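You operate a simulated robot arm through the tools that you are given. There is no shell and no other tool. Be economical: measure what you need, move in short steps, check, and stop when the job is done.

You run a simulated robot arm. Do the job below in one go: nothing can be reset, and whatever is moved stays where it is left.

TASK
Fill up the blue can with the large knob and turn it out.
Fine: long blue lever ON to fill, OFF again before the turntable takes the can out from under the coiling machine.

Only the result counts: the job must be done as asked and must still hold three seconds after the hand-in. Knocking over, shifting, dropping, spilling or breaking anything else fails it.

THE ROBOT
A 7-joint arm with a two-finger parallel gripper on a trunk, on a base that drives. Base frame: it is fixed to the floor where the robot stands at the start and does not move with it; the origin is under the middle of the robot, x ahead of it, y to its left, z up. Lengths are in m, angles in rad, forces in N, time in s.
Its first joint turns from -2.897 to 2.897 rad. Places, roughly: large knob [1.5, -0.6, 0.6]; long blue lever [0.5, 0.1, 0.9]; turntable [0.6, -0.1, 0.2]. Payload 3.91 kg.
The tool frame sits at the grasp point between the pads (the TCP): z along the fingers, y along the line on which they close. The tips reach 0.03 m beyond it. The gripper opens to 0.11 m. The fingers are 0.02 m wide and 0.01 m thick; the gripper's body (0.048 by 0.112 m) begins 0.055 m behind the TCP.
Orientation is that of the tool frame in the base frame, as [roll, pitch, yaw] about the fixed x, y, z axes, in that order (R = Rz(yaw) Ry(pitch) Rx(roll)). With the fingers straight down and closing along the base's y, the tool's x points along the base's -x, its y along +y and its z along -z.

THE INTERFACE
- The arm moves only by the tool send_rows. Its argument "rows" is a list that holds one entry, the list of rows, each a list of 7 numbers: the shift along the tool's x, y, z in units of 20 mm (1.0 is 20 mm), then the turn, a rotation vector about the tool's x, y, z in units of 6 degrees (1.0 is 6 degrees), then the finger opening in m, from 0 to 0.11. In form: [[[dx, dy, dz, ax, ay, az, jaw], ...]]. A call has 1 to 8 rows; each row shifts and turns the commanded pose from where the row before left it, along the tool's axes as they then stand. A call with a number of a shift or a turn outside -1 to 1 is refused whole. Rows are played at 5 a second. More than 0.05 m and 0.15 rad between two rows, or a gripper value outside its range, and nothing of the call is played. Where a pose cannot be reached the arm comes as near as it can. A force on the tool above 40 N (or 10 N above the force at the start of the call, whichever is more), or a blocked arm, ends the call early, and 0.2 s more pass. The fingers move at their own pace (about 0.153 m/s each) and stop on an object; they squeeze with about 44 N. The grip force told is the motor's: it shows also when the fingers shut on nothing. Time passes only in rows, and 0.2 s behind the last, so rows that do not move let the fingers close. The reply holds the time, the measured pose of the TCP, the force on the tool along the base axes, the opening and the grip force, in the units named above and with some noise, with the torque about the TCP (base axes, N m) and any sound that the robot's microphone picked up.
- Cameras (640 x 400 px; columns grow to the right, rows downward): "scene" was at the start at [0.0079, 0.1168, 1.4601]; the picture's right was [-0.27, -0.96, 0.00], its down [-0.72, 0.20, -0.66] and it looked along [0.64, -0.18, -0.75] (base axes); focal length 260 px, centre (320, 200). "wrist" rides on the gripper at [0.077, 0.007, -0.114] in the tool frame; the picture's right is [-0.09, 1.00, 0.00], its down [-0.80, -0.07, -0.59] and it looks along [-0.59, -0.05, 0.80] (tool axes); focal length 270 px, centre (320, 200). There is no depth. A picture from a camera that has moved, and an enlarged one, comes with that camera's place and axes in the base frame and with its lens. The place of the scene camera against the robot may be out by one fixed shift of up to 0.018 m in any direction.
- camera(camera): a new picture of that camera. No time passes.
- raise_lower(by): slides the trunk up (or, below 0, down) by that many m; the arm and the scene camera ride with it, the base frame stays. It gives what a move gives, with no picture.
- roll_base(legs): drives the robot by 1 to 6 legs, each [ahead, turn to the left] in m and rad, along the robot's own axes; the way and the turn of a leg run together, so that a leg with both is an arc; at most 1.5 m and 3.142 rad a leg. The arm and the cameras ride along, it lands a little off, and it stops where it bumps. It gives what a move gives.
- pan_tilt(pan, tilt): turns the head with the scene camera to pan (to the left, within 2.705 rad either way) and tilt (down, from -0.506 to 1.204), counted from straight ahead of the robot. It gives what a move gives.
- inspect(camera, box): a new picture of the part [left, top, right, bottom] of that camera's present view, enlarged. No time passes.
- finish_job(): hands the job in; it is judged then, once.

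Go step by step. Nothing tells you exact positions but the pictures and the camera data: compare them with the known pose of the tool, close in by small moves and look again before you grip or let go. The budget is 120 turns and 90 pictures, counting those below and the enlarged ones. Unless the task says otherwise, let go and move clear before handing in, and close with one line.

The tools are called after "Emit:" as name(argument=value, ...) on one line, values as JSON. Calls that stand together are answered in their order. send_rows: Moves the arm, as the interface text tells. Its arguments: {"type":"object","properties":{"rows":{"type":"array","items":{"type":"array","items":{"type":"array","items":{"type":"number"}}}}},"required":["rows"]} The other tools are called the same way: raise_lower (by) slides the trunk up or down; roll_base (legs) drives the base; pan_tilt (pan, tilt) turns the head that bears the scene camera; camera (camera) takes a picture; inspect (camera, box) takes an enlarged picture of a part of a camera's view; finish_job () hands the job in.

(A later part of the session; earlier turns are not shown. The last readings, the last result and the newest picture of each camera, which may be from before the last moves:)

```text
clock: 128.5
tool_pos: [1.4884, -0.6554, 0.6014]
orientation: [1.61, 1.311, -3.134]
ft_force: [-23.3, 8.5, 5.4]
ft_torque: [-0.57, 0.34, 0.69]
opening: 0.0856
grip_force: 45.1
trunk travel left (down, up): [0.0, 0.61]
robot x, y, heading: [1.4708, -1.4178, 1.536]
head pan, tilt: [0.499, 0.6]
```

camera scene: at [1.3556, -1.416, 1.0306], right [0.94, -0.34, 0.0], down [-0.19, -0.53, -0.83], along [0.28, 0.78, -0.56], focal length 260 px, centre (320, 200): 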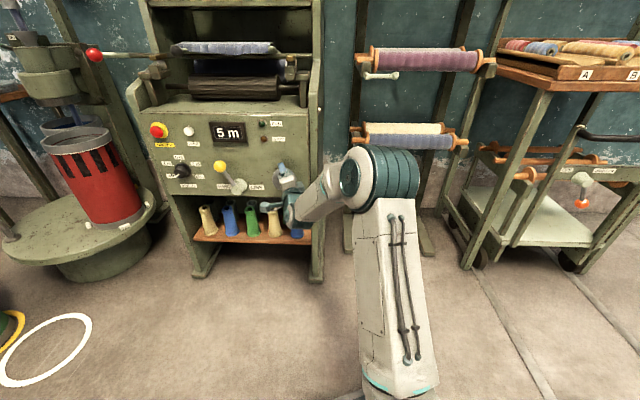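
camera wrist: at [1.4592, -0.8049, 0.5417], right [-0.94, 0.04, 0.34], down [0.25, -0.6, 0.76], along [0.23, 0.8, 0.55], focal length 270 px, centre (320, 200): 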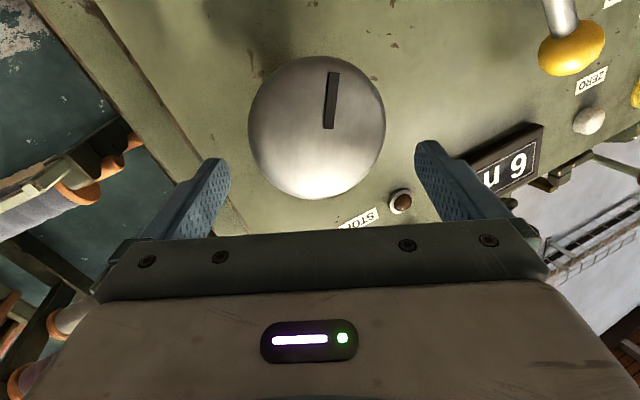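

Emit:
send_rows(rows=[[[0, 0, 0, 0, 0, 1, 0.06], [0, 0, 0, 0, 0, 1, 0.06], [0, 0, 0, 0, 0, 1, 0.06], [0, 0, 0, 0, 0, 1, 0.06], [0, 0, 0, 0, 0, 1, 0.06], [0, 0, 0, 0, 0, 1, 0.06], [0, 0, 0, 0, 0, 1, 0.06], [0, 0, 0, 0, 0, 1, 0.06]]])

Emit:
send_rows(rows=[[[0, 0, 0, 0, 0, 1, 0.06], [0, 0, 0, 0, 0, 1, 0.06], [0, 0, 0, 0, 0, 1, 0.06], [0, 0, 0, 0, 0, 1, 0.06], [0, 0, 0, 0, 0, 1, 0.06], [0, 0, 0, 0, 0, 1, 0.06], [0, 0, 0, 0, 0, 1, 0.06], [0, 0, 0, 0, 0, 1, 0.06]]])

Emit:
send_rows(rows=[[[0, 0, 0, 0, 0, 1, 0.06], [0, 0, 0, 0, 0, 1, 0.06], [0, 0, 0, 0, 0, 1, 0.06], [0, 0, 0, 0, 0, 1, 0.06], [0, 0, 0, 0, 0, 1, 0.06], [0, 0, 0, 0, 0, 1, 0.06], [0, 0, 0, 0, 0, 1, 0.06], [0, 0, 0, 0, 0, 1, 0.06]]])

Emit:
send_rows(rows=[[[0, 0, 0, 0, 0, 1, 0.06], [0, 0, 0, 0, 0, 1, 0.06], [0, 0, 0, 0, 0, 1, 0.06], [0, 0, 0, 0, 0, 1, 0.06], [0, 0, 0, 0, 0, 1, 0.06], [0, 0, 0, 0, 0, 1, 0.06], [0, 0, 0, 0, 0, 1, 0.06], [0, 0, 0, 0, 0, 1, 0.06]]])

Emit:
send_rows(rows=[[[0, 0, 0, 0, 0, 1, 0.06], [0, 0, 0, 0, 0, 1, 0.06], [0, 0, 0, 0, 0, 1, 0.06], [0, 0, 0, 0, 0, 1, 0.06], [0, 0, 0, 0, 0, 1, 0.06], [0, 0, 0, 0, 0, 1, 0.06], [0, 0, 0, 0, 0, 1, 0.06], [0, 0, 0, 0, 0, 1, 0.06]]])

Emit:
send_rows(rows=[[[0, 0, 0, 0, 0, 1, 0.06], [0, 0, 0, 0, 0, 1, 0.06], [0, 0, 0, 0, 0, 1, 0.06], [0, 0, 0, 0, 0, 1, 0.06], [0, 0, 0, 0, 0, 1, 0.06], [0, 0, 0, 0, 0, 0, 0.06]]])

Emit:
pan_tilt(pan=0.1, tilt=0.6)

Emit:
camera(camera="scene")

```text
clock: 130.3
tool_pos: [1.491, -0.6566, 0.6024]
orientation: [1.58, 0.473, 3.108]
ft_force: [-21.8, -0.6, 11.4]
ft_torque: [0.83, -0.33, 0.07]
opening: 0.0841
grip_force: 45.1
trunk travel left (down, up): [0.0, 0.61]
robot x, y, heading: [1.4682, -1.4182, 1.54]
head pan, tilt: [0.499, 0.6]
```

```text
clock: 132.1
tool_pos: [1.4953, -0.6572, 0.5968]
orientation: [1.59, -0.364, 3.095]
ft_force: [7.8, -0.3, -12.5]
ft_torque: [1.81, -0.95, -0.33]
opening: 0.0838
grip_force: 45.0
trunk travel left (down, up): [0.0, 0.61]
robot x, y, heading: [1.4705, -1.4164, 1.525]
head pan, tilt: [0.499, 0.6]
```

```text
clock: 133.9
tool_pos: [1.4883, -0.6563, 0.599]
orientation: [1.603, -1.202, 3.081]
ft_force: [-22.3, 18.2, -18.2]
ft_torque: [1.22, -0.68, -0.11]
opening: 0.0854
grip_force: 44.7
trunk travel left (down, up): [0.0, 0.61]
robot x, y, heading: [1.4695, -1.4171, 1.535]
head pan, tilt: [0.499, 0.6]
```

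```text
clock: 135.7
tool_pos: [1.4887, -0.658, 0.6012]
orientation: [-1.592, -1.103, -0.011]
ft_force: [-31.1, -0.8, 6.4]
ft_torque: [1.2, -0.59, 0.55]
opening: 0.0854
grip_force: 45.0
trunk travel left (down, up): [0.0, 0.61]
robot x, y, heading: [1.4693, -1.417, 1.54]
head pan, tilt: [0.499, 0.6]
```

```text
clock: 137.5
tool_pos: [1.4921, -0.6575, 0.602]
orientation: [-1.582, -0.264, -0.035]
ft_force: [-14.4, -2.4, 16.5]
ft_torque: [0.24, -0.03, 0.03]
opening: 0.0828
grip_force: 44.9
trunk travel left (down, up): [0.0, 0.61]
robot x, y, heading: [1.4695, -1.417, 1.532]
head pan, tilt: [0.499, 0.6]
```

```text
clock: 138.9
tool_pos: [1.4951, -0.6568, 0.5974]
orientation: [-1.586, 0.26, -0.047]
ft_force: [6.9, -3.1, -8.2]
ft_torque: [1.77, -0.83, -0.59]
opening: 0.0831
grip_force: 45.6
trunk travel left (down, up): [0.0, 0.61]
robot x, y, heading: [1.4688, -1.4183, 1.53]
head pan, tilt: [0.499, 0.6]
```

```text
clock: 139.8
tool_pos: [1.4947, -0.6569, 0.5992]
orientation: [-1.587, 0.261, -0.043]
ft_force: [14.8, -8.9, -15.8]
ft_torque: [0.0, -0.1, -1.11]
opening: 0.0832
grip_force: 45.5
trunk travel left (down, up): [0.0, 0.61]
robot x, y, heading: [1.472, -1.414, 1.531]
head pan, tilt: [0.099, 0.6]
```

```text
23 pictures are left
camera scene: at [1.3206, -1.4097, 1.0306], right [1.0, 0.06, 0.0], down [0.03, -0.56, -0.82], along [-0.05, 0.82, -0.57], focal length 260 px, centre (320, 200)
```

scene: 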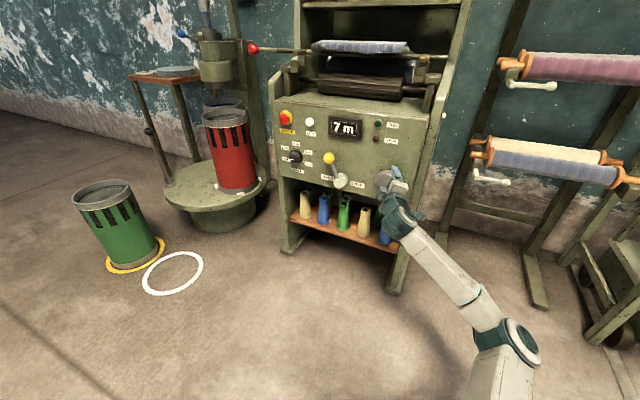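

Seven metres. Unwind again, then look into the can from above.

Emit:
send_rows(rows=[[[0, 0, 0, 0, 0, 0, 0.11], [0, 0, 0, 0, 0, 0, 0.11], [0, 0, -1, 0, 0, 0, 0.11], [0, 0, -1, 0, 0, 0, 0.11], [0, 0, -1, 0, 0, 0, 0.11], [0, 0, -1, 0, 0, -1, 0.11], [0, 0, -0.8, 0, 0, -1, 0.11], [0, 0, 0, 0, 0, -1, 0.11]]])

Emit:
raise_lower(by=0.4)

Emit:
pan_tilt(pan=0.5, tilt=0.6)

Emit:
inspect(camera="scene", box=[290, 115, 390, 185])

```text
clock: 141.6
tool_pos: [1.4895, -0.7512, 0.6008]
orientation: [-1.58, -0.057, -0.036]
ft_force: [0.4, -0.2, 0.3]
ft_torque: [-0.01, 0.02, -0.01]
opening: 0.1102
grip_force: 0.0
trunk travel left (down, up): [0.0, 0.61]
robot x, y, heading: [1.4699, -1.4198, 1.526]
head pan, tilt: [0.099, 0.6]
```

```text
clock: 145.4
tool_pos: [1.4885, -0.7517, 1.001]
orientation: [-1.583, -0.057, -0.037]
ft_force: [-0.5, -0.2, 0.9]
ft_torque: [-0.02, 0.02, -0.01]
opening: 0.11
grip_force: 0.1
trunk travel left (down, up): [-0.4, 0.21]
robot x, y, heading: [1.4721, -1.4121, 1.528]
head pan, tilt: [0.099, 0.6]
```

```text
clock: 146.3
tool_pos: [1.4879, -0.7514, 1.0017]
orientation: [-1.581, -0.056, -0.037]
ft_force: [-0.9, -0.7, -0.2]
ft_torque: [0.0, 0.0, 0.03]
opening: 0.1098
grip_force: 0.0
trunk travel left (down, up): [-0.4, 0.21]
robot x, y, heading: [1.4669, -1.4149, 1.528]
head pan, tilt: [0.499, 0.6]
```

```text
5.71 times, centred on (340, 150) of scene
camera zoom: at [1.286, -1.4197, 1.4306], right [0.9, 0.44, 0.0], down [0.25, -0.51, -0.83], along [-0.37, 0.74, -0.56], focal length 1484 px, centre (206, 486)
```

zoom: 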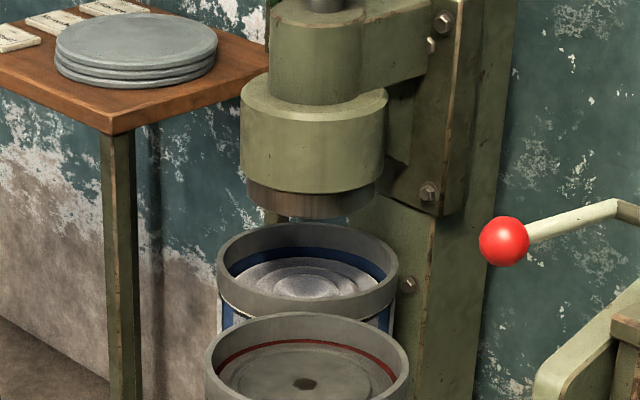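

Level has risen clearly, still ~2 cm below the rim's inner band. Third round: unwind, lower, regrip, turn.

Emit:
send_rows(rows=[[[0, 0, 0, 0, 0, -1, 0.11], [0, 0, 0, 0, 0, -1, 0.11], [0, 0, 0, 0, 0, -1, 0.11], [0, 0, 0, 0, 0, -1, 0.11], [0, 0, 0, 0, 0, -1, 0.11], [0, 0, 0, 0, 0, -1, 0.11], [0, 0, 0, 0, 0, -1, 0.11], [0, 0, 0, 0, 0, -1, 0.11]]])

Emit:
send_rows(rows=[[[0, 0, 0, 0, 0, -1, 0.11], [0, 0, 0, 0, 0, -1, 0.11], [0, 0, 0, 0, 0, -1, 0.11], [0, 0, 0, 0, 0, -1, 0.11], [0, 0, 0, 0, 0, -1, 0.11], [0, 0, 0, 0, 0, -1, 0.11], [0, 0, 0, 0, 0, -1, 0.11], [0, 0, 0, 0, 0, -1, 0.11]]])

Emit:
send_rows(rows=[[[0, 0, 0, 0, 0, -1, 0.11], [0, 0, 0, 0, 0, -1, 0.11], [0, 0, 0, 0, 0, -1, 0.11], [0, 0, 0, 0, 0, -1, 0.11], [0, 0, 0, 0, 0, -1, 0.11], [0, 0, 0, 0, 0, -1, 0.11], [0, 0, 0, 0, 0, -1, 0.11], [0, 0, 0, 0, 0, -1, 0.11]]])

Emit:
send_rows(rows=[[[0, 0, 0, 0, 0, -1, 0.11], [0, 0, 0, 0, 0, -1, 0.11], [0, 0, 0, 0, 0, -1, 0.11], [0, 0, 0, 0, 0, -1, 0.11], [0, 0, 0, 0, 0, -1, 0.11], [0, 0, 0, 0, 0, -1, 0.11], [0, 0, 0, 0, 0, -1, 0.11], [0, 0, 0, 0, 0, -1, 0.11]]])

Emit:
send_rows(rows=[[[0, 0, 0, 0, 0, -1, 0.11], [0, 0, 0, 0, 0, -1, 0.11], [0, 0, 0, 0, 0, -1, 0.11], [0, 0, 0, 0, 0, -1, 0.11], [0, 0, 0, 0, 0, -1, 0.11], [0, 0, 0, 0, 0, -1, 0.11], [0, 0, 0, 0, 0, -1, 0.11], [0, 0, 0, 0, 0, -1, 0.11]]])

Emit:
raise_lower(by=-0.4)

```text
clock: 148.1
tool_pos: [1.49, -0.7523, 1.0009]
orientation: [-1.589, -0.894, -0.022]
ft_force: [0.5, 0.4, -0.9]
ft_torque: [-0.03, 0.0, -0.04]
opening: 0.11
grip_force: 0.0
trunk travel left (down, up): [-0.4, 0.21]
robot x, y, heading: [1.4733, -1.417, 1.53]
head pan, tilt: [0.499, 0.6]
```

```text
clock: 149.9
tool_pos: [1.4894, -0.7509, 1.0013]
orientation: [1.637, -1.409, 3.038]
ft_force: [0.6, 0.6, 0.1]
ft_torque: [-0.02, -0.03, 0.01]
opening: 0.1099
grip_force: 0.1
trunk travel left (down, up): [-0.4, 0.21]
robot x, y, heading: [1.4716, -1.4159, 1.531]
head pan, tilt: [0.499, 0.6]
```

```text
clock: 151.7
tool_pos: [1.4901, -0.7527, 1.0013]
orientation: [1.583, -0.572, 3.098]
ft_force: [0.7, 0.4, 0.6]
ft_torque: [0.02, 0.01, -0.01]
opening: 0.11
grip_force: 0.0
trunk travel left (down, up): [-0.4, 0.21]
robot x, y, heading: [1.4699, -1.4166, 1.53]
head pan, tilt: [0.499, 0.6]
```

```text
clock: 153.5
tool_pos: [1.4886, -0.7517, 1.0018]
orientation: [1.581, 0.267, 3.105]
ft_force: [0.3, -0.7, -0.3]
ft_torque: [0.01, -0.02, 0.01]
opening: 0.11
grip_force: 0.2
trunk travel left (down, up): [-0.4, 0.21]
robot x, y, heading: [1.4686, -1.4141, 1.532]
head pan, tilt: [0.499, 0.6]
```

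```text
clock: 155.3
tool_pos: [1.4886, -0.753, 1.002]
orientation: [1.593, 1.104, 3.127]
ft_force: [-0.8, -0.7, -0.2]
ft_torque: [-0.01, -0.01, 0.02]
opening: 0.1099
grip_force: 0.0
trunk travel left (down, up): [-0.4, 0.21]
robot x, y, heading: [1.472, -1.4149, 1.534]
head pan, tilt: [0.499, 0.6]
```

```text
clock: 159.1
tool_pos: [1.49, -0.7522, 0.6006]
orientation: [1.596, 1.104, 3.126]
ft_force: [0.1, -0.6, 0.9]
ft_torque: [0.01, 0.0, 0.0]
opening: 0.1099
grip_force: 0.1
trunk travel left (down, up): [0.0, 0.61]
robot x, y, heading: [1.4697, -1.4177, 1.527]
head pan, tilt: [0.499, 0.6]
```

Emit:
send_rows(rows=[[[0, 0, 1, 0, 0, -1, 0.11], [0, 0, 1, 0, 0, -1, 0.11], [0, 0, 1, 0, 0, -1, 0.11], [0, 0, 1, 0, 0, 0, 0.11], [0, 0, 0.75, 0, 0, 0, 0.11], [0, 0, 0, 0, 0, 0, 0.06], [0, 0, 0, 0, 0, 0, 0.06], [0, 0, 0, 0, 0, 0, 0.06]]])

Emit:
send_rows(rows=[[[0, 0, 0, 0, 0, 1, 0.06], [0, 0, 0, 0, 0, 1, 0.06], [0, 0, 0, 0, 0, 1, 0.06], [0, 0, 0, 0, 0, 1, 0.06], [0, 0, 0, 0, 0, 1, 0.06], [0, 0, 0, 0, 0, 1, 0.06], [0, 0, 0, 0, 0, 1, 0.06], [0, 0, 0, 0, 0, 1, 0.06]]])

Emit:
send_rows(rows=[[[0, 0, 0, 0, 0, 1, 0.06], [0, 0, 0, 0, 0, 1, 0.06], [0, 0, 0, 0, 0, 1, 0.06], [0, 0, 0, 0, 0, 1, 0.06], [0, 0, 0, 0, 0, 1, 0.06], [0, 0, 0, 0, 0, 1, 0.06], [0, 0, 0, 0, 0, 1, 0.06], [0, 0, 0, 0, 0, 1, 0.06]]])

Emit:
send_rows(rows=[[[0, 0, 0, 0, 0, 1, 0.06], [0, 0, 0, 0, 0, 1, 0.06], [0, 0, 0, 0, 0, 1, 0.06], [0, 0, 0, 0, 0, 1, 0.06], [0, 0, 0, 0, 0, 1, 0.06], [0, 0, 0, 0, 0, 1, 0.06], [0, 0, 0, 0, 0, 1, 0.06], [0, 0, 0, 0, 0, 1, 0.06]]])

Emit:
send_rows(rows=[[[0, 0, 0, 0, 0, 1, 0.06], [0, 0, 0, 0, 0, 1, 0.06], [0, 0, 0, 0, 0, 1, 0.06], [0, 0, 0, 0, 0, 1, 0.06], [0, 0, 0, 0, 0, 1, 0.06], [0, 0, 0, 0, 0, 1, 0.06], [0, 0, 0, 0, 0, 1, 0.06], [0, 0, 0, 0, 0, 1, 0.06]]])

Emit:
send_rows(rows=[[[0, 0, 0, 0, 0, 1, 0.06], [0, 0, 0, 0, 0, 1, 0.06], [0, 0, 0, 0, 0, 1, 0.06], [0, 0, 0, 0, 0, 1, 0.06], [0, 0, 0, 0, 0, 1, 0.06], [0, 0, 0, 0, 0, 1, 0.06], [0, 0, 0, 0, 0, 1, 0.06], [0, 0, 0, 0, 0, 1, 0.06]]])

Emit:
send_rows(rows=[[[0, 0, 0, 0, 0, 1, 0.06], [0, 0, 0, 0, 0, 1, 0.06], [0, 0, 0, 0, 0, 1, 0.06], [0, 0, 0, 0, 0, 1, 0.06], [0, 0, 0, 0, 0, 1, 0.06], [0, 0, 0, 0, 0, 0, 0.06]]])

Emit:
send_rows(rows=[[[0, 0, 0, 0, 0, 0, 0.11], [0, 0, 0, 0, 0, 0, 0.11], [0, 0, -1, 0, 0, 0, 0.11], [0, 0, -1, 0, 0, 0, 0.11], [0, 0, -1, 0, 0, 0, 0.11], [0, 0, -1, 0, 0, -1, 0.11], [0, 0, -0.75, 0, 0, -1, 0.11], [0, 0, 0, 0, 0, -1, 0.11]]])

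Emit:
raise_lower(by=0.4)

Emit:
inspect(camera="scene", box=[290, 115, 390, 185])

```text
clock: 160.9
tool_pos: [1.4882, -0.6577, 0.5999]
orientation: [1.639, 1.417, -3.103]
ft_force: [-22.9, 6.5, 2.1]
ft_torque: [-0.36, 0.17, 0.73]
opening: 0.0853
grip_force: 45.2
trunk travel left (down, up): [0.0, 0.61]
robot x, y, heading: [1.4681, -1.4166, 1.533]
head pan, tilt: [0.499, 0.6]
```

```text
clock: 162.7
tool_pos: [1.4904, -0.6569, 0.6021]
orientation: [1.579, 0.581, 3.112]
ft_force: [-22.9, -4.2, 9.8]
ft_torque: [0.85, -0.37, 0.15]
opening: 0.0846
grip_force: 45.0
trunk travel left (down, up): [0.0, 0.61]
robot x, y, heading: [1.472, -1.4174, 1.54]
head pan, tilt: [0.499, 0.6]
```

```text
clock: 164.5
tool_pos: [1.4956, -0.658, 0.598]
orientation: [1.585, -0.261, 3.097]
ft_force: [0.3, 0.4, 0.2]
ft_torque: [1.78, -0.82, 0.03]
opening: 0.0834
grip_force: 45.3
trunk travel left (down, up): [0.0, 0.61]
robot x, y, heading: [1.4692, -1.4155, 1.528]
head pan, tilt: [0.499, 0.6]
```

```text
clock: 166.3
tool_pos: [1.4899, -0.6559, 0.5983]
orientation: [1.604, -1.097, 3.083]
ft_force: [-16.8, 2.6, -22.8]
ft_torque: [0.91, -0.6, -0.48]
opening: 0.0854
grip_force: 44.9
trunk travel left (down, up): [0.0, 0.61]
robot x, y, heading: [1.4694, -1.4149, 1.535]
head pan, tilt: [0.499, 0.6]
```

```text
clock: 168.1
tool_pos: [1.4891, -0.6569, 0.6009]
orientation: [-1.6, -1.207, -0.002]
ft_force: [-32.9, 6.5, 3.3]
ft_torque: [1.04, -0.54, 0.2]
opening: 0.0853
grip_force: 44.7
trunk travel left (down, up): [0.0, 0.61]
robot x, y, heading: [1.47, -1.4159, 1.544]
head pan, tilt: [0.499, 0.6]
```

```text
clock: 169.9
tool_pos: [1.4919, -0.6574, 0.6019]
orientation: [-1.58, -0.37, -0.032]
ft_force: [-19.4, -5.2, 17.6]
ft_torque: [0.72, -0.27, 0.33]
opening: 0.0836
grip_force: 45.4
trunk travel left (down, up): [0.0, 0.61]
robot x, y, heading: [1.4659, -1.4155, 1.533]
head pan, tilt: [0.499, 0.6]
```

```text
clock: 171.3
tool_pos: [1.4951, -0.6565, 0.5986]
orientation: [-1.584, 0.154, -0.044]
ft_force: [5.7, -5.3, -1.2]
ft_torque: [2.37, -0.99, -0.46]
opening: 0.0825
grip_force: 45.2
trunk travel left (down, up): [0.0, 0.61]
robot x, y, heading: [1.4678, -1.4174, 1.527]
head pan, tilt: [0.499, 0.6]
```

```text
clock: 173.1
tool_pos: [1.4902, -0.7525, 0.5995]
orientation: [-1.582, -0.161, -0.036]
ft_force: [0.7, 0.5, 0.3]
ft_torque: [-0.02, -0.02, 0.01]
opening: 0.1101
grip_force: 0.0
trunk travel left (down, up): [0.0, 0.61]
robot x, y, heading: [1.4656, -1.4131, 1.53]
head pan, tilt: [0.499, 0.6]
```

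```text
clock: 176.9
tool_pos: [1.4906, -0.7507, 1.0003]
orientation: [-1.581, -0.161, -0.035]
ft_force: [0.2, -0.2, 0.2]
ft_torque: [0.03, -0.01, 0.01]
opening: 0.1099
grip_force: 0.0
trunk travel left (down, up): [-0.4, 0.21]
robot x, y, heading: [1.4694, -1.4176, 1.522]
head pan, tilt: [0.499, 0.6]
```

```text
5.71 times, centred on (340, 150) of scene
camera zoom: at [1.2847, -1.4193, 1.4306], right [0.9, 0.44, 0.0], down [0.25, -0.51, -0.83], along [-0.37, 0.74, -0.56], focal length 1484 px, centre (206, 486)
```

zoom: 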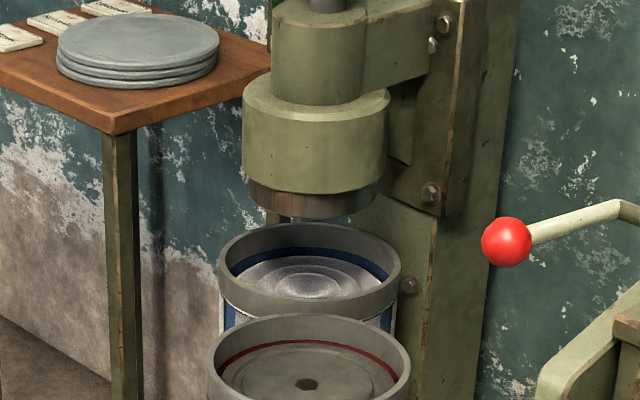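

Level is now ~1 cm below the rim band. Another round.

Emit:
send_rows(rows=[[[0, 0, 0, 0, 0, -1, 0.11], [0, 0, 0, 0, 0, -1, 0.11], [0, 0, 0, 0, 0, -1, 0.11], [0, 0, 0, 0, 0, -1, 0.11], [0, 0, 0, 0, 0, -1, 0.11], [0, 0, 0, 0, 0, -1, 0.11], [0, 0, 0, 0, 0, -1, 0.11], [0, 0, 0, 0, 0, -1, 0.11]]])

Emit:
send_rows(rows=[[[0, 0, 0, 0, 0, -1, 0.11], [0, 0, 0, 0, 0, -1, 0.11], [0, 0, 0, 0, 0, -1, 0.11], [0, 0, 0, 0, 0, -1, 0.11], [0, 0, 0, 0, 0, -1, 0.11], [0, 0, 0, 0, 0, -1, 0.11], [0, 0, 0, 0, 0, -1, 0.11], [0, 0, 0, 0, 0, -1, 0.11]]])

Emit:
send_rows(rows=[[[0, 0, 0, 0, 0, -1, 0.11], [0, 0, 0, 0, 0, -1, 0.11], [0, 0, 0, 0, 0, -1, 0.11], [0, 0, 0, 0, 0, -1, 0.11], [0, 0, 0, 0, 0, -1, 0.11], [0, 0, 0, 0, 0, -1, 0.11], [0, 0, 0, 0, 0, -1, 0.11], [0, 0, 0, 0, 0, -1, 0.11]]])

Emit:
send_rows(rows=[[[0, 0, 0, 0, 0, -1, 0.11], [0, 0, 0, 0, 0, -1, 0.11], [0, 0, 0, 0, 0, -1, 0.11], [0, 0, 0, 0, 0, -1, 0.11], [0, 0, 0, 0, 0, -1, 0.11], [0, 0, 0, 0, 0, -1, 0.11], [0, 0, 0, 0, 0, -1, 0.11], [0, 0, 0, 0, 0, -1, 0.11]]])

Emit:
send_rows(rows=[[[0, 0, 0, 0, 0, -1, 0.11], [0, 0, 0, 0, 0, -1, 0.11], [0, 0, 0, 0, 0, -1, 0.11], [0, 0, 0, 0, 0, -1, 0.11], [0, 0, 0, 0, 0, -1, 0.11], [0, 0, 0, 0, 0, -1, 0.11], [0, 0, 0, 0, 0, -1, 0.11], [0, 0, 0, 0, 0, -1, 0.11]]])

Emit:
raise_lower(by=-0.4)

Emit:
send_rows(rows=[[[0, 0, 1, 0, 0, -1, 0.11], [0, 0, 1, 0, 0, -1, 0.11], [0, 0, 1, 0, 0, -1, 0.11], [0, 0, 1, 0, 0, 0, 0.11], [0, 0, 0.75, 0, 0, 0, 0.11], [0, 0, 0, 0, 0, 0, 0.06], [0, 0, 0, 0, 0, 0, 0.06], [0, 0, 0, 0, 0, 0, 0.06]]])

Emit:
send_rows(rows=[[[0, 0, 0, 0, 0, 1, 0.06], [0, 0, 0, 0, 0, 1, 0.06], [0, 0, 0, 0, 0, 1, 0.06], [0, 0, 0, 0, 0, 1, 0.06], [0, 0, 0, 0, 0, 1, 0.06], [0, 0, 0, 0, 0, 1, 0.06], [0, 0, 0, 0, 0, 1, 0.06], [0, 0, 0, 0, 0, 1, 0.06]]])

Emit:
send_rows(rows=[[[0, 0, 0, 0, 0, 1, 0.06], [0, 0, 0, 0, 0, 1, 0.06], [0, 0, 0, 0, 0, 1, 0.06], [0, 0, 0, 0, 0, 1, 0.06], [0, 0, 0, 0, 0, 1, 0.06], [0, 0, 0, 0, 0, 1, 0.06], [0, 0, 0, 0, 0, 1, 0.06], [0, 0, 0, 0, 0, 1, 0.06]]])

Emit:
send_rows(rows=[[[0, 0, 0, 0, 0, 1, 0.06], [0, 0, 0, 0, 0, 1, 0.06], [0, 0, 0, 0, 0, 1, 0.06], [0, 0, 0, 0, 0, 1, 0.06], [0, 0, 0, 0, 0, 1, 0.06], [0, 0, 0, 0, 0, 1, 0.06], [0, 0, 0, 0, 0, 1, 0.06], [0, 0, 0, 0, 0, 1, 0.06]]])

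Emit:
send_rows(rows=[[[0, 0, 0, 0, 0, 1, 0.06], [0, 0, 0, 0, 0, 1, 0.06], [0, 0, 0, 0, 0, 1, 0.06], [0, 0, 0, 0, 0, 1, 0.06], [0, 0, 0, 0, 0, 1, 0.06], [0, 0, 0, 0, 0, 1, 0.06], [0, 0, 0, 0, 0, 1, 0.06], [0, 0, 0, 0, 0, 1, 0.06]]])

Emit:
send_rows(rows=[[[0, 0, 0, 0, 0, 1, 0.06], [0, 0, 0, 0, 0, 1, 0.06], [0, 0, 0, 0, 0, 1, 0.06], [0, 0, 0, 0, 0, 1, 0.06], [0, 0, 0, 0, 0, 1, 0.06], [0, 0, 0, 0, 0, 1, 0.06], [0, 0, 0, 0, 0, 1, 0.06], [0, 0, 0, 0, 0, 1, 0.06]]])

Emit:
send_rows(rows=[[[0, 0, 0, 0, 0, 1, 0.06], [0, 0, 0, 0, 0, 1, 0.06], [0, 0, 0, 0, 0, 1, 0.06], [0, 0, 0, 0, 0, 1, 0.06], [0, 0, 0, 0, 0, 1, 0.06], [0, 0, 0, 0, 0, 0, 0.06]]])

Emit:
send_rows(rows=[[[0, 0, 0, 0, 0, 0, 0.11], [0, 0, 0, 0, 0, 0, 0.11], [0, 0, -1, 0, 0, 0, 0.11], [0, 0, -1, 0, 0, 0, 0.11], [0, 0, -1, 0, 0, 0, 0.11], [0, 0, -1, 0, 0, -1, 0.11], [0, 0, -0.75, 0, 0, -1, 0.11], [0, 0, 0, 0, 0, -1, 0.11]]])

Emit:
raise_lower(by=0.4)

Emit:
inspect(camera="scene", box=[290, 115, 390, 185])

```text
clock: 178.7
tool_pos: [1.4907, -0.7517, 1.0032]
orientation: [-1.59, -0.999, -0.022]
ft_force: [0.7, -0.2, -0.1]
ft_torque: [-0.01, -0.01, 0.03]
opening: 0.1099
grip_force: 0.0
trunk travel left (down, up): [-0.4, 0.21]
robot x, y, heading: [1.4668, -1.4152, 1.532]
head pan, tilt: [0.499, 0.6]
```

```text
clock: 180.5
tool_pos: [1.49, -0.7526, 1.0006]
orientation: [1.612, -1.303, 3.066]
ft_force: [0.4, 0.2, 0.4]
ft_torque: [0.03, -0.03, -0.02]
opening: 0.1102
grip_force: 0.1
trunk travel left (down, up): [-0.4, 0.21]
robot x, y, heading: [1.469, -1.4161, 1.532]
head pan, tilt: [0.499, 0.6]
```

```text
clock: 182.3
tool_pos: [1.4911, -0.7516, 1.0001]
orientation: [1.582, -0.465, 3.1]
ft_force: [-0.8, -0.4, 0.3]
ft_torque: [0.01, 0.0, 0.0]
opening: 0.11
grip_force: 0.0
trunk travel left (down, up): [-0.4, 0.21]
robot x, y, heading: [1.4652, -1.4151, 1.535]
head pan, tilt: [0.499, 0.6]
```

```text
clock: 184.1
tool_pos: [1.4906, -0.7522, 1.0006]
orientation: [1.582, 0.371, 3.108]
ft_force: [-0.7, 0.0, 0.4]
ft_torque: [-0.03, -0.01, 0.01]
opening: 0.11
grip_force: 0.0
trunk travel left (down, up): [-0.4, 0.21]
robot x, y, heading: [1.466, -1.4147, 1.532]
head pan, tilt: [0.499, 0.6]
```

```text
clock: 185.9
tool_pos: [1.4905, -0.7521, 1.002]
orientation: [1.602, 1.21, 3.134]
ft_force: [0.3, -1.1, 0.8]
ft_torque: [0.01, 0.03, 0.01]
opening: 0.11
grip_force: 0.0
trunk travel left (down, up): [-0.4, 0.21]
robot x, y, heading: [1.4671, -1.4175, 1.528]
head pan, tilt: [0.499, 0.6]
```

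```text
clock: 189.8
tool_pos: [1.4896, -0.7525, 0.6014]
orientation: [1.598, 1.207, 3.132]
ft_force: [0.3, -0.4, -0.4]
ft_torque: [0.03, -0.01, 0.02]
opening: 0.1101
grip_force: 0.0
trunk travel left (down, up): [0.0, 0.61]
robot x, y, heading: [1.4672, -1.4156, 1.532]
head pan, tilt: [0.499, 0.6]
```

```text
clock: 191.6
tool_pos: [1.488, -0.6569, 0.6018]
orientation: [1.81, 1.522, -2.935]
ft_force: [-25.3, 3.7, -0.5]
ft_torque: [-0.52, 0.25, 0.69]
opening: 0.0855
grip_force: 45.0
trunk travel left (down, up): [0.0, 0.61]
robot x, y, heading: [1.4702, -1.4151, 1.534]
head pan, tilt: [0.499, 0.6]
```

```text
clock: 193.4
tool_pos: [1.4892, -0.6569, 0.6034]
orientation: [1.58, 0.683, 3.114]
ft_force: [-25.4, -4.1, 10.8]
ft_torque: [1.04, -0.43, 0.15]
opening: 0.085
grip_force: 44.6
trunk travel left (down, up): [0.0, 0.61]
robot x, y, heading: [1.4684, -1.4183, 1.538]
head pan, tilt: [0.499, 0.6]
```

```text
clock: 195.2
tool_pos: [1.4967, -0.6568, 0.5987]
orientation: [1.582, -0.156, 3.098]
ft_force: [-1.9, 0.2, 0.8]
ft_torque: [2.5, -1.13, -0.02]
opening: 0.0825
grip_force: 45.1
trunk travel left (down, up): [0.0, 0.61]
robot x, y, heading: [1.4698, -1.4162, 1.533]
head pan, tilt: [0.499, 0.6]
```

```text
clock: 197.0
tool_pos: [1.4893, -0.6556, 0.5966]
orientation: [1.602, -0.992, 3.085]
ft_force: [-13.5, -4.8, -28.4]
ft_torque: [1.29, -0.78, -0.38]
opening: 0.0856
grip_force: 44.9
trunk travel left (down, up): [0.0, 0.61]
robot x, y, heading: [1.469, -1.4147, 1.534]
head pan, tilt: [0.499, 0.6]
```

```text
clock: 198.8
tool_pos: [1.4876, -0.6564, 0.6002]
orientation: [-1.608, -1.315, 0.007]
ft_force: [-33.3, 13.5, 2.9]
ft_torque: [1.26, -0.59, 0.59]
opening: 0.0853
grip_force: 45.2
trunk travel left (down, up): [0.0, 0.61]
robot x, y, heading: [1.4647, -1.4177, 1.539]
head pan, tilt: [0.499, 0.6]
```

```text
clock: 200.6
tool_pos: [1.4917, -0.6579, 0.602]
orientation: [-1.579, -0.475, -0.027]
ft_force: [-22.5, -7.3, 16.9]
ft_torque: [0.83, -0.29, 0.27]
opening: 0.0842
grip_force: 44.9
trunk travel left (down, up): [0.0, 0.61]
robot x, y, heading: [1.4664, -1.4158, 1.538]
head pan, tilt: [0.499, 0.6]
```

```text
clock: 202.0
tool_pos: [1.4951, -0.6563, 0.5992]
orientation: [-1.582, 0.048, -0.044]
ft_force: [-2.3, -1.5, 2.9]
ft_torque: [2.48, -1.05, 0.37]
opening: 0.0819
grip_force: 45.1
trunk travel left (down, up): [0.0, 0.61]
robot x, y, heading: [1.4682, -1.4201, 1.527]
head pan, tilt: [0.499, 0.6]
```

```text
clock: 203.8
tool_pos: [1.4898, -0.7523, 0.5993]
orientation: [-1.58, -0.266, -0.034]
ft_force: [-0.3, 0.3, 0.3]
ft_torque: [0.02, -0.01, 0.02]
opening: 0.11
grip_force: 0.0
trunk travel left (down, up): [0.0, 0.61]
robot x, y, heading: [1.4692, -1.417, 1.531]
head pan, tilt: [0.499, 0.6]
```

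```text
clock: 207.6
tool_pos: [1.4889, -0.7507, 1.0004]
orientation: [-1.58, -0.266, -0.035]
ft_force: [0.8, -0.4, -0.3]
ft_torque: [-0.03, -0.01, 0.01]
opening: 0.1101
grip_force: 0.0
trunk travel left (down, up): [-0.4, 0.21]
robot x, y, heading: [1.4663, -1.418, 1.532]
head pan, tilt: [0.499, 0.6]
```

```text
5.71 times, centred on (340, 150) of scene
camera zoom: at [1.2834, -1.4188, 1.4306], right [0.9, 0.44, 0.0], down [0.25, -0.51, -0.83], along [-0.37, 0.74, -0.56], focal length 1484 px, centre (206, 486)
```

zoom: 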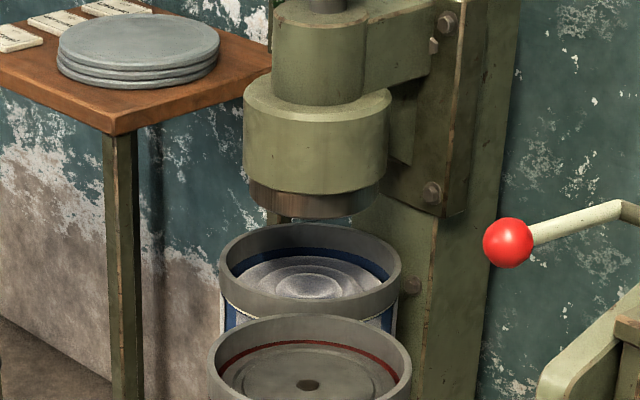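

The level looks unchanged from the last look, so it may have saturated. I'll check the counter to see whether the last round fed.

Emit:
pan_tilt(pan=0.1, tilt=0.75)

Emit:
inspect(camera="scene", box=[200, 0, 440, 170])

```text
clock: 208.5
tool_pos: [1.4896, -0.7508, 1.0006]
orientation: [-1.581, -0.264, -0.035]
ft_force: [0.7, 0.4, -0.6]
ft_torque: [0.01, -0.02, -0.01]
opening: 0.1099
grip_force: 0.0
trunk travel left (down, up): [-0.4, 0.21]
robot x, y, heading: [1.4689, -1.4177, 1.531]
head pan, tilt: [0.099, 0.75]
```

```text
2.35 times, centred on (320, 85) of scene
camera zoom: at [1.3176, -1.4153, 1.4178], right [1.0, 0.06, 0.0], down [0.04, -0.68, -0.73], along [-0.04, 0.73, -0.68], focal length 611 px, centre (320, 471)
```

zoom: 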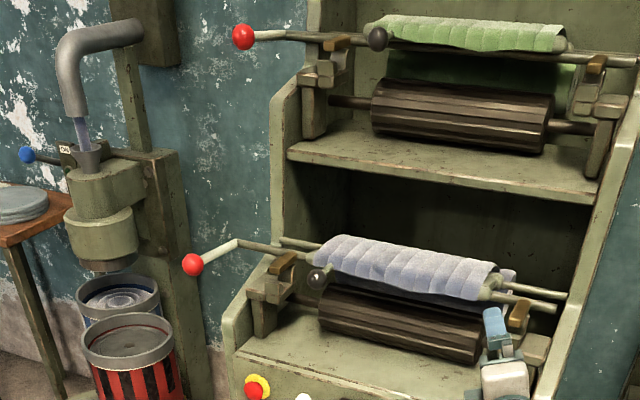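

Emit:
inspect(camera="scene", box=[260, 130, 420, 250])

```text
3.33 times, centred on (340, 190) of scene
camera zoom: at [1.3176, -1.4153, 1.4178], right [1.0, 0.06, 0.0], down [0.04, -0.68, -0.73], along [-0.04, 0.73, -0.68], focal length 866 px, centre (253, 233)
```

zoom: 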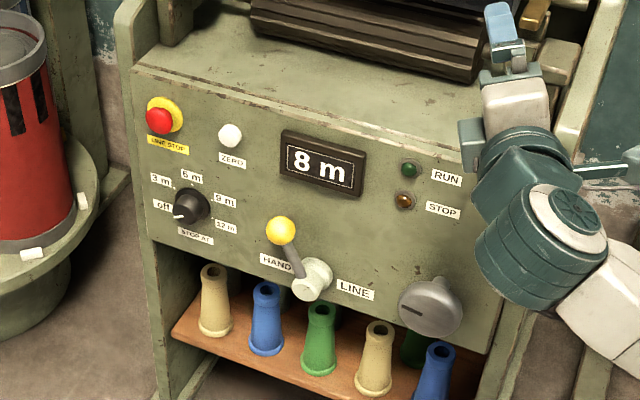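

The counter reads 8 m. I'll zoom in strongly on the can's rim and windows.

Emit:
pan_tilt(pan=0.5, tilt=0.6)

Emit:
inspect(camera="scene", box=[320, 148, 356, 178])

```text
clock: 209.3
tool_pos: [1.4898, -0.7512, 1.0001]
orientation: [-1.581, -0.265, -0.035]
ft_force: [0.6, 0.7, -0.8]
ft_torque: [0.02, 0.0, 0.01]
opening: 0.1098
grip_force: 0.1
trunk travel left (down, up): [-0.4, 0.21]
robot x, y, heading: [1.4665, -1.4166, 1.528]
head pan, tilt: [0.499, 0.6]
```

```text
13.33 times, centred on (338, 163) of scene
camera zoom: at [1.2835, -1.4188, 1.4306], right [0.9, 0.44, 0.0], down [0.25, -0.51, -0.82], along [-0.37, 0.74, -0.57], focal length 3463 px, centre (80, 693)
```

zoom: 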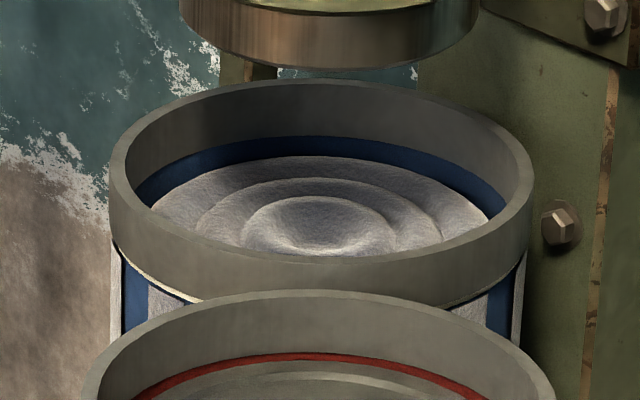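

The can's windows show sliver right up to the rim band and the level no longer rises, so I take it as full (8 m). I'll retract the arm and drive back in reverse to the coiler to switch the lever OFF, checking the can from the front.

Emit:
send_rows(rows=[[[0, 0, -1, 0, 0, -1, 0.0], [0, 0, -1, 0, 0, -1, 0.0], [0, 0, -1, 0, 0, -1, 0.0], [0, 0, -1, 0, 0, -1, 0.0], [0, 0, -1, 0, 0, -1, 0.0], [0, 0, -1, 0, 0, -1, 0.0], [0, 0, -1, 0, 0, -1, 0.0], [0, 0, -1, 0, 0, -1, 0.0]]])

Emit:
raise_lower(by=0.16)

Emit:
roll_base(legs=[[0, -1.86], [-1.45, 0]])

```text
clock: 211.1
tool_pos: [1.4843, -0.8735, 1.01]
orientation: [-1.594, -1.105, -0.016]
ft_force: [-0.6, 0.4, 0.2]
ft_torque: [-0.02, 0.01, -0.01]
opening: 0.0001
grip_force: 37.9
out of reach, approached as far as the arm can: row 7, 8
trunk travel left (down, up): [-0.4, 0.21]
robot x, y, heading: [1.4684, -1.4152, 1.534]
head pan, tilt: [0.499, 0.6]
```

```text
clock: 213.0
tool_pos: [1.4854, -0.8732, 1.1695]
orientation: [-1.595, -1.104, -0.017]
ft_force: [-0.3, -0.1, 0.5]
ft_torque: [-0.02, 0.01, 0.02]
opening: 0.0
grip_force: 37.7
trunk travel left (down, up): [-0.56, 0.05]
robot x, y, heading: [1.4677, -1.4165, 1.533]
head pan, tilt: [0.499, 0.6]
```

```text
clock: 224.6
tool_pos: [0.6239, -1.1169, 1.1698]
orientation: [-1.595, -1.103, -1.886]
ft_force: [0.4, -0.5, -0.6]
ft_torque: [0.0, -0.01, 0.04]
opening: 0.0001
grip_force: 38.0
trunk travel left (down, up): [-0.56, 0.05]
robot x, y, heading: [0.1124, -0.9453, -0.342]
head pan, tilt: [0.499, 0.6]
```

Emit:
roll_base(legs=[[-0.3, 0], [0, -0.3], [-0.15, 0], [0, -0.95], [-0.72, 0]])

```text
clock: 234.6
tool_pos: [-0.283, -0.559, 1.1692]
orientation: [-1.596, -1.104, -3.127]
ft_force: [-0.3, -0.9, 0.7]
ft_torque: [-0.02, -0.01, 0.0]
opening: 0.0
grip_force: 37.8
trunk travel left (down, up): [-0.56, 0.05]
robot x, y, heading: [-0.2859, -0.016, -1.578]
head pan, tilt: [0.499, 0.6]
```

Emit:
roll_base(legs=[[0, 1.58]])

Emit:
pan_tilt(pan=0.1, tilt=0.7)

Emit:
inspect(camera="scene", box=[270, 70, 450, 240])

```text
clock: 238.9
tool_pos: [0.2558, 0.0139, 1.1691]
orientation: [-1.595, -1.104, -1.504]
ft_force: [-0.7, -0.6, -0.6]
ft_torque: [0.01, 0.0, 0.02]
opening: 0.0
grip_force: 38.1
trunk travel left (down, up): [-0.56, 0.05]
robot x, y, heading: [-0.2858, -0.0202, 0.047]
head pan, tilt: [0.499, 0.6]
```

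```text
clock: 239.8
tool_pos: [0.2559, 0.0137, 1.1702]
orientation: [-1.596, -1.102, -1.501]
ft_force: [0.0, 0.8, 0.9]
ft_torque: [0.01, -0.01, 0.0]
opening: 0.0001
grip_force: 38.2
trunk travel left (down, up): [-0.56, 0.05]
robot x, y, heading: [-0.2864, -0.0147, 0.041]
head pan, tilt: [0.099, 0.7]
```

```text
2.35 times, centred on (360, 155) of scene
camera zoom: at [-0.2757, 0.1299, 1.582], right [0.14, -0.99, 0.0], down [-0.64, -0.09, -0.77], along [0.76, 0.11, -0.64], focal length 611 px, centre (226, 306)
```

zoom: 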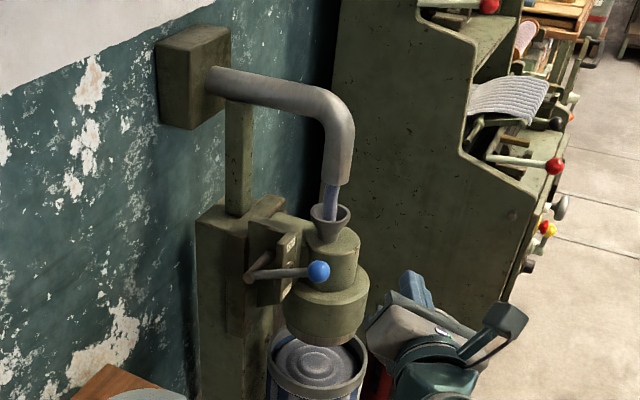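

Emit:
inspect(camera="scene", box=[335, 190, 415, 270])

```text
5.00 times, centred on (375, 230) of scene
camera zoom: at [-0.2757, 0.1299, 1.582], right [0.14, -0.99, 0.0], down [-0.64, -0.09, -0.77], along [0.76, 0.11, -0.64], focal length 1299 px, centre (45, 50)
```

zoom: 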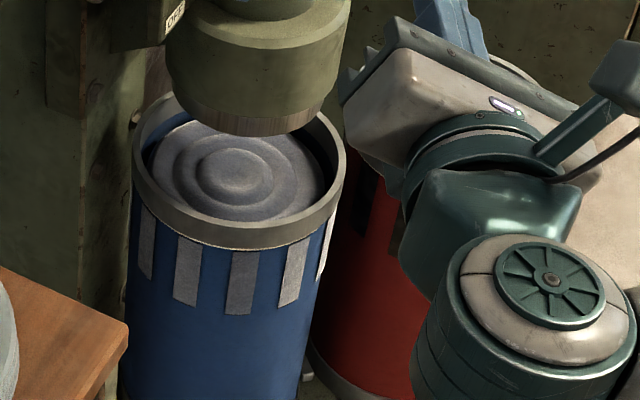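

All windows are full grey: the can is full. Now I'll set the arm for pushing the lever down: up and left with closed fingers, then lower the trunk and look.

Emit:
send_rows(rows=[[[0.89, -0.45, 0, 0, 0, 0, 0], [0.89, -0.45, 0, 0, 0, 0, 0], [0.89, -0.45, 0, 0, 0, 0, 0], [0.89, -0.45, 0, 0, 0, 0, 0], [0.89, -0.45, 0, 0, 0, 0, 0], [0.89, -0.45, 0, 0, 0, 0, 0], [0.89, -0.45, 0, 0, 0, 0, 0]]])

Emit:
send_rows(rows=[[[-0.45, -0.89, 0, 0, 0, 0, 0], [-0.45, -0.89, 0, 0, 0, 0, 0], [-0.45, -0.89, 0, 0, 0, 0, 0], [-0.45, -0.89, 0, 0, 0, 0, 0], [-0.32, -0.62, 0, 0, 0, 0, 0]]])

Emit:
raise_lower(by=-0.25)

Emit:
roll_base(legs=[[0.16, 0]])

Emit:
camera(camera="scene")

```text
clock: 241.4
tool_pos: [0.2564, 0.0157, 1.3086]
orientation: [-1.595, -1.104, -1.502]
ft_force: [0.3, 0.6, -0.4]
ft_torque: [-0.01, 0.0, 0.01]
opening: 0.0
grip_force: 38.2
trunk travel left (down, up): [-0.56, 0.05]
robot x, y, heading: [-0.2863, -0.017, 0.037]
head pan, tilt: [0.099, 0.7]
```

```text
clock: 242.6
tool_pos: [0.2507, 0.1096, 1.3088]
orientation: [-1.595, -1.103, -1.503]
ft_force: [0.5, -0.3, -0.6]
ft_torque: [0.01, 0.0, -0.02]
opening: 0.0
grip_force: 37.8
trunk travel left (down, up): [-0.56, 0.05]
robot x, y, heading: [-0.2864, -0.0166, 0.044]
head pan, tilt: [0.099, 0.7]
```

```text
clock: 245.2
tool_pos: [0.2513, 0.1085, 1.0597]
orientation: [-1.596, -1.103, -1.504]
ft_force: [0.1, -0.2, -0.4]
ft_torque: [-0.01, 0.0, 0.0]
opening: 0.0
grip_force: 37.1
trunk travel left (down, up): [-0.31, 0.3]
robot x, y, heading: [-0.2862, -0.0155, 0.044]
head pan, tilt: [0.099, 0.7]
```

```text
clock: 246.6
tool_pos: [0.4114, 0.1134, 1.0596]
orientation: [-1.597, -1.102, -1.508]
ft_force: [-0.4, -0.6, 0.6]
ft_torque: [0.0, 0.0, -0.04]
opening: 0.0
grip_force: 37.3
trunk travel left (down, up): [-0.31, 0.3]
robot x, y, heading: [-0.1255, -0.011, 0.036]
head pan, tilt: [0.099, 0.7]
```

```text
14 pictures are left
camera scene: at [-0.1144, 0.1366, 1.332], right [0.14, -0.99, 0.0], down [-0.64, -0.09, -0.76], along [0.76, 0.11, -0.64], focal length 260 px, centre (320, 200)
```

scene: 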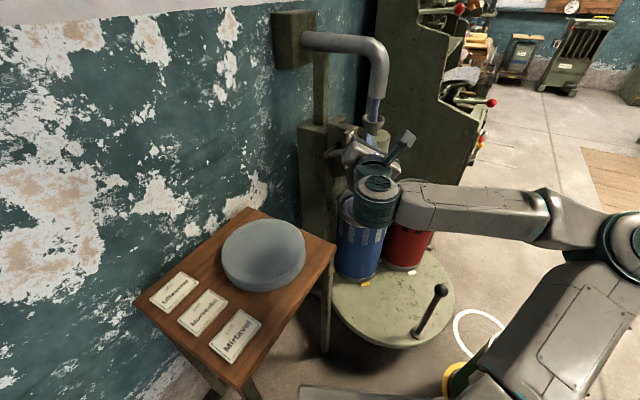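

Emit:
send_rows(rows=[[[0, 0, 1, 0, 0, 0, 0], [0, 0, 1, 0, 0, 0, 0], [0, 0, 1, 0, 0, 0, 0], [0, 0, 1, 0, 0, 0, 0], [0, 0, 0.7, 0, 0, 0, 0]]])

Emit:
send_rows(rows=[[[-0.89, 0.45, 0, 0, 0, 0, 0], [-0.89, 0.45, 0, 0, 0, 0, 0], [-0.89, 0.45, 0, 0, 0, 0, 0], [-0.89, 0.45, 0, 0, 0, 0, 0], [-0.89, 0.45, 0, 0, 0, 0, 0]]])

Emit:
inspect(camera="scene", box=[290, 80, 430, 210])

```text
clock: 247.8
tool_pos: [0.5056, 0.1156, 1.058]
orientation: [-1.593, -1.104, -1.507]
ft_force: [-0.9, 0.1, -0.2]
ft_torque: [0.0, 0.0, 0.0]
opening: 0.0
grip_force: 37.4
trunk travel left (down, up): [-0.31, 0.3]
robot x, y, heading: [-0.1273, -0.0107, 0.041]
head pan, tilt: [0.099, 0.7]
```

```text
clock: 249.0
tool_pos: [0.5045, 0.1167, 0.9578]
orientation: [-1.596, -1.103, -1.504]
ft_force: [-0.1, 0.3, 0.5]
ft_torque: [0.0, 0.04, -0.01]
opening: 0.0002
grip_force: 38.1
trunk travel left (down, up): [-0.31, 0.3]
robot x, y, heading: [-0.1269, -0.0102, 0.039]
head pan, tilt: [0.099, 0.7]
```

```text
3.08 times, centred on (360, 145) of scene
camera zoom: at [-0.1144, 0.1367, 1.332], right [0.14, -0.99, 0.0], down [-0.64, -0.09, -0.76], along [0.76, 0.11, -0.64], focal length 799 px, centre (197, 369)
```

zoom: 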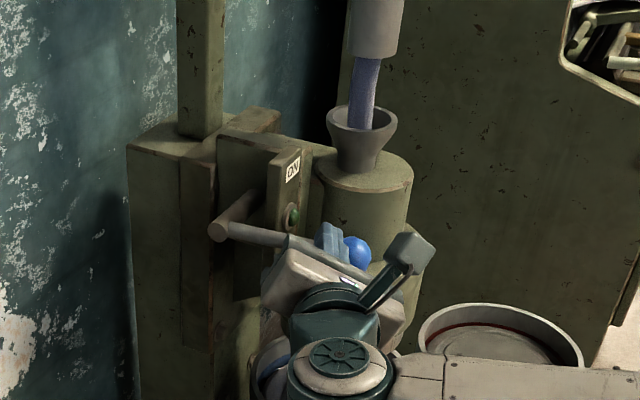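

Lever is going down with the finger on the rod beside the ball. Continue to the OFF stop.

Emit:
send_rows(rows=[[[-0.7, 0.35, 0, 0, 0, 0, 0], [-0.7, 0.35, 0, 0, 0, 0, 0], [-0.7, 0.35, 0, 0, 0, 0, 0], [-0.7, 0.35, 0, 0, 0, 0, 0], [-0.7, 0.35, 0, 0, 0, 0, 0], [-0.7, 0.35, 0, 0, 0, 0, 0]]])

Emit:
inspect(camera="scene", box=[290, 80, 430, 210])

```text
clock: 250.1
tool_pos: [0.5051, 0.1192, 0.9018]
orientation: [-1.532, -1.098, -1.562]
ft_force: [-2.2, 0.1, 10.5]
ft_torque: [-0.03, -0.19, -0.02]
opening: 0.0002
grip_force: 37.4
trunk travel left (down, up): [-0.31, 0.3]
robot x, y, heading: [-0.1285, -0.0092, 0.042]
head pan, tilt: [0.099, 0.7]
stopped in row 5: the force on the tool passed its limit (the readings are from after the stop); the commanded pose is now the measured one
```

```text
3.08 times, centred on (360, 145) of scene
camera zoom: at [-0.1154, 0.1366, 1.332], right [0.14, -0.99, 0.0], down [-0.64, -0.09, -0.77], along [0.76, 0.11, -0.64], focal length 799 px, centre (197, 369)
```

zoom: 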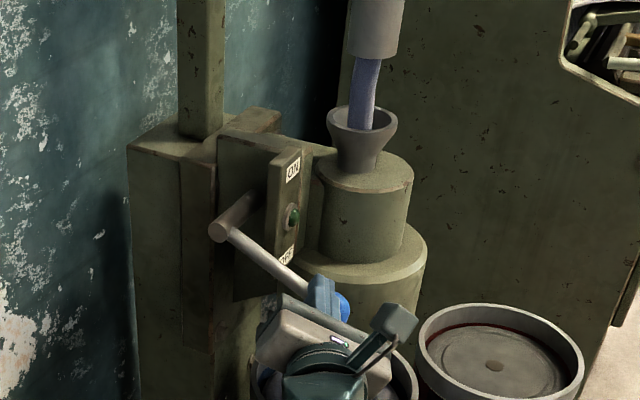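

Lever is OFF at its stop. I'll lift and retract, then reorient the tool to point down for the turntable's handle, which I place at about (0.38, -0.17), ball at z≈0.57.

Emit:
send_rows(rows=[[[0.89, -0.45, 0, 0, 0, 0, 0], [0.89, -0.45, 0, 0, 0, 0, 0], [0.89, -0.45, -0.5, 0, 0, 0, 0], [0, 0, -1, 0, 0, 0, 0], [0, 0, -1, 0, 0, 0, 0], [0, 0, -1, 0, 0, 0, 0], [0, 0, -1, 0, 0, 0, 0], [0, 0, -1, 0, 0, 0, 0]]])

Emit:
send_rows(rows=[[[0, 0, 0, 0, 0, -1, 0.06], [0, 0, 0, 0, 0, -1, 0.06], [0, 0, 0, 0, 0, -1, 0.06], [0, 0, 0, 0, 0, -1, 0.06], [0, 0, 0, 0, 0, -0.5, 0.06], [0, 0, 0, 0, -1, 0, 0.06], [0, 0, 0, 0, -1, 0, 0.06], [0, 0, 0, 0, -1, 0, 0.06]]])

Emit:
send_rows(rows=[[[0, 0, 0, 0, -1, 0, 0.06], [0, 0, 0, 0, -1, 0, 0.06], [0, 0, 0, 0, -1, 0, 0.06], [0, 0, 0, 0, -1, 0, 0.06], [0, 0, 0, 0, -1, 0, 0.06], [0, 0, 0, 0, -1, 0, 0.06], [0, 0, 0, 0, -1, 0, 0.06], [0, 0, 0, 0, -1, 0, 0.06]]])

Emit:
camera(camera="scene")

```text
clock: 251.9
tool_pos: [0.3941, 0.1143, 0.957]
orientation: [-1.545, -1.1, -1.551]
ft_force: [0.0, 0.7, -0.4]
ft_torque: [0.04, -0.01, -0.05]
opening: 0.0001
grip_force: 38.2
trunk travel left (down, up): [-0.31, 0.3]
robot x, y, heading: [-0.1274, -0.0099, 0.041]
head pan, tilt: [0.099, 0.7]
```

```text
clock: 253.7
tool_pos: [0.3954, 0.1144, 0.9566]
orientation: [3.14, -1.267, 0.042]
ft_force: [0.3, 0.2, -0.4]
ft_torque: [-0.03, -0.01, -0.02]
opening: 0.0597
grip_force: 0.1
trunk travel left (down, up): [-0.31, 0.3]
robot x, y, heading: [-0.1224, -0.0118, 0.036]
head pan, tilt: [0.099, 0.7]
```

```text
clock: 255.5
tool_pos: [0.3963, 0.1132, 0.9574]
orientation: [3.141, -0.429, 0.043]
ft_force: [0.1, 0.0, 0.6]
ft_torque: [0.01, 0.0, -0.02]
opening: 0.0604
grip_force: 0.0
trunk travel left (down, up): [-0.31, 0.3]
robot x, y, heading: [-0.1277, -0.0097, 0.044]
head pan, tilt: [0.099, 0.7]
```

```text
11 pictures are left
camera scene: at [-0.1142, 0.1366, 1.332], right [0.14, -0.99, 0.0], down [-0.64, -0.09, -0.76], along [0.76, 0.11, -0.64], focal length 260 px, centre (320, 200)
```

scene: 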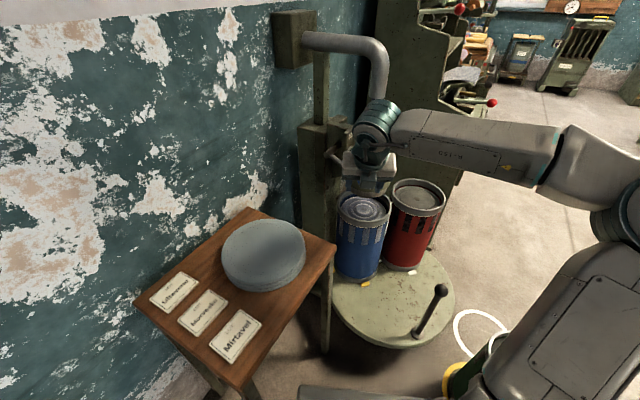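

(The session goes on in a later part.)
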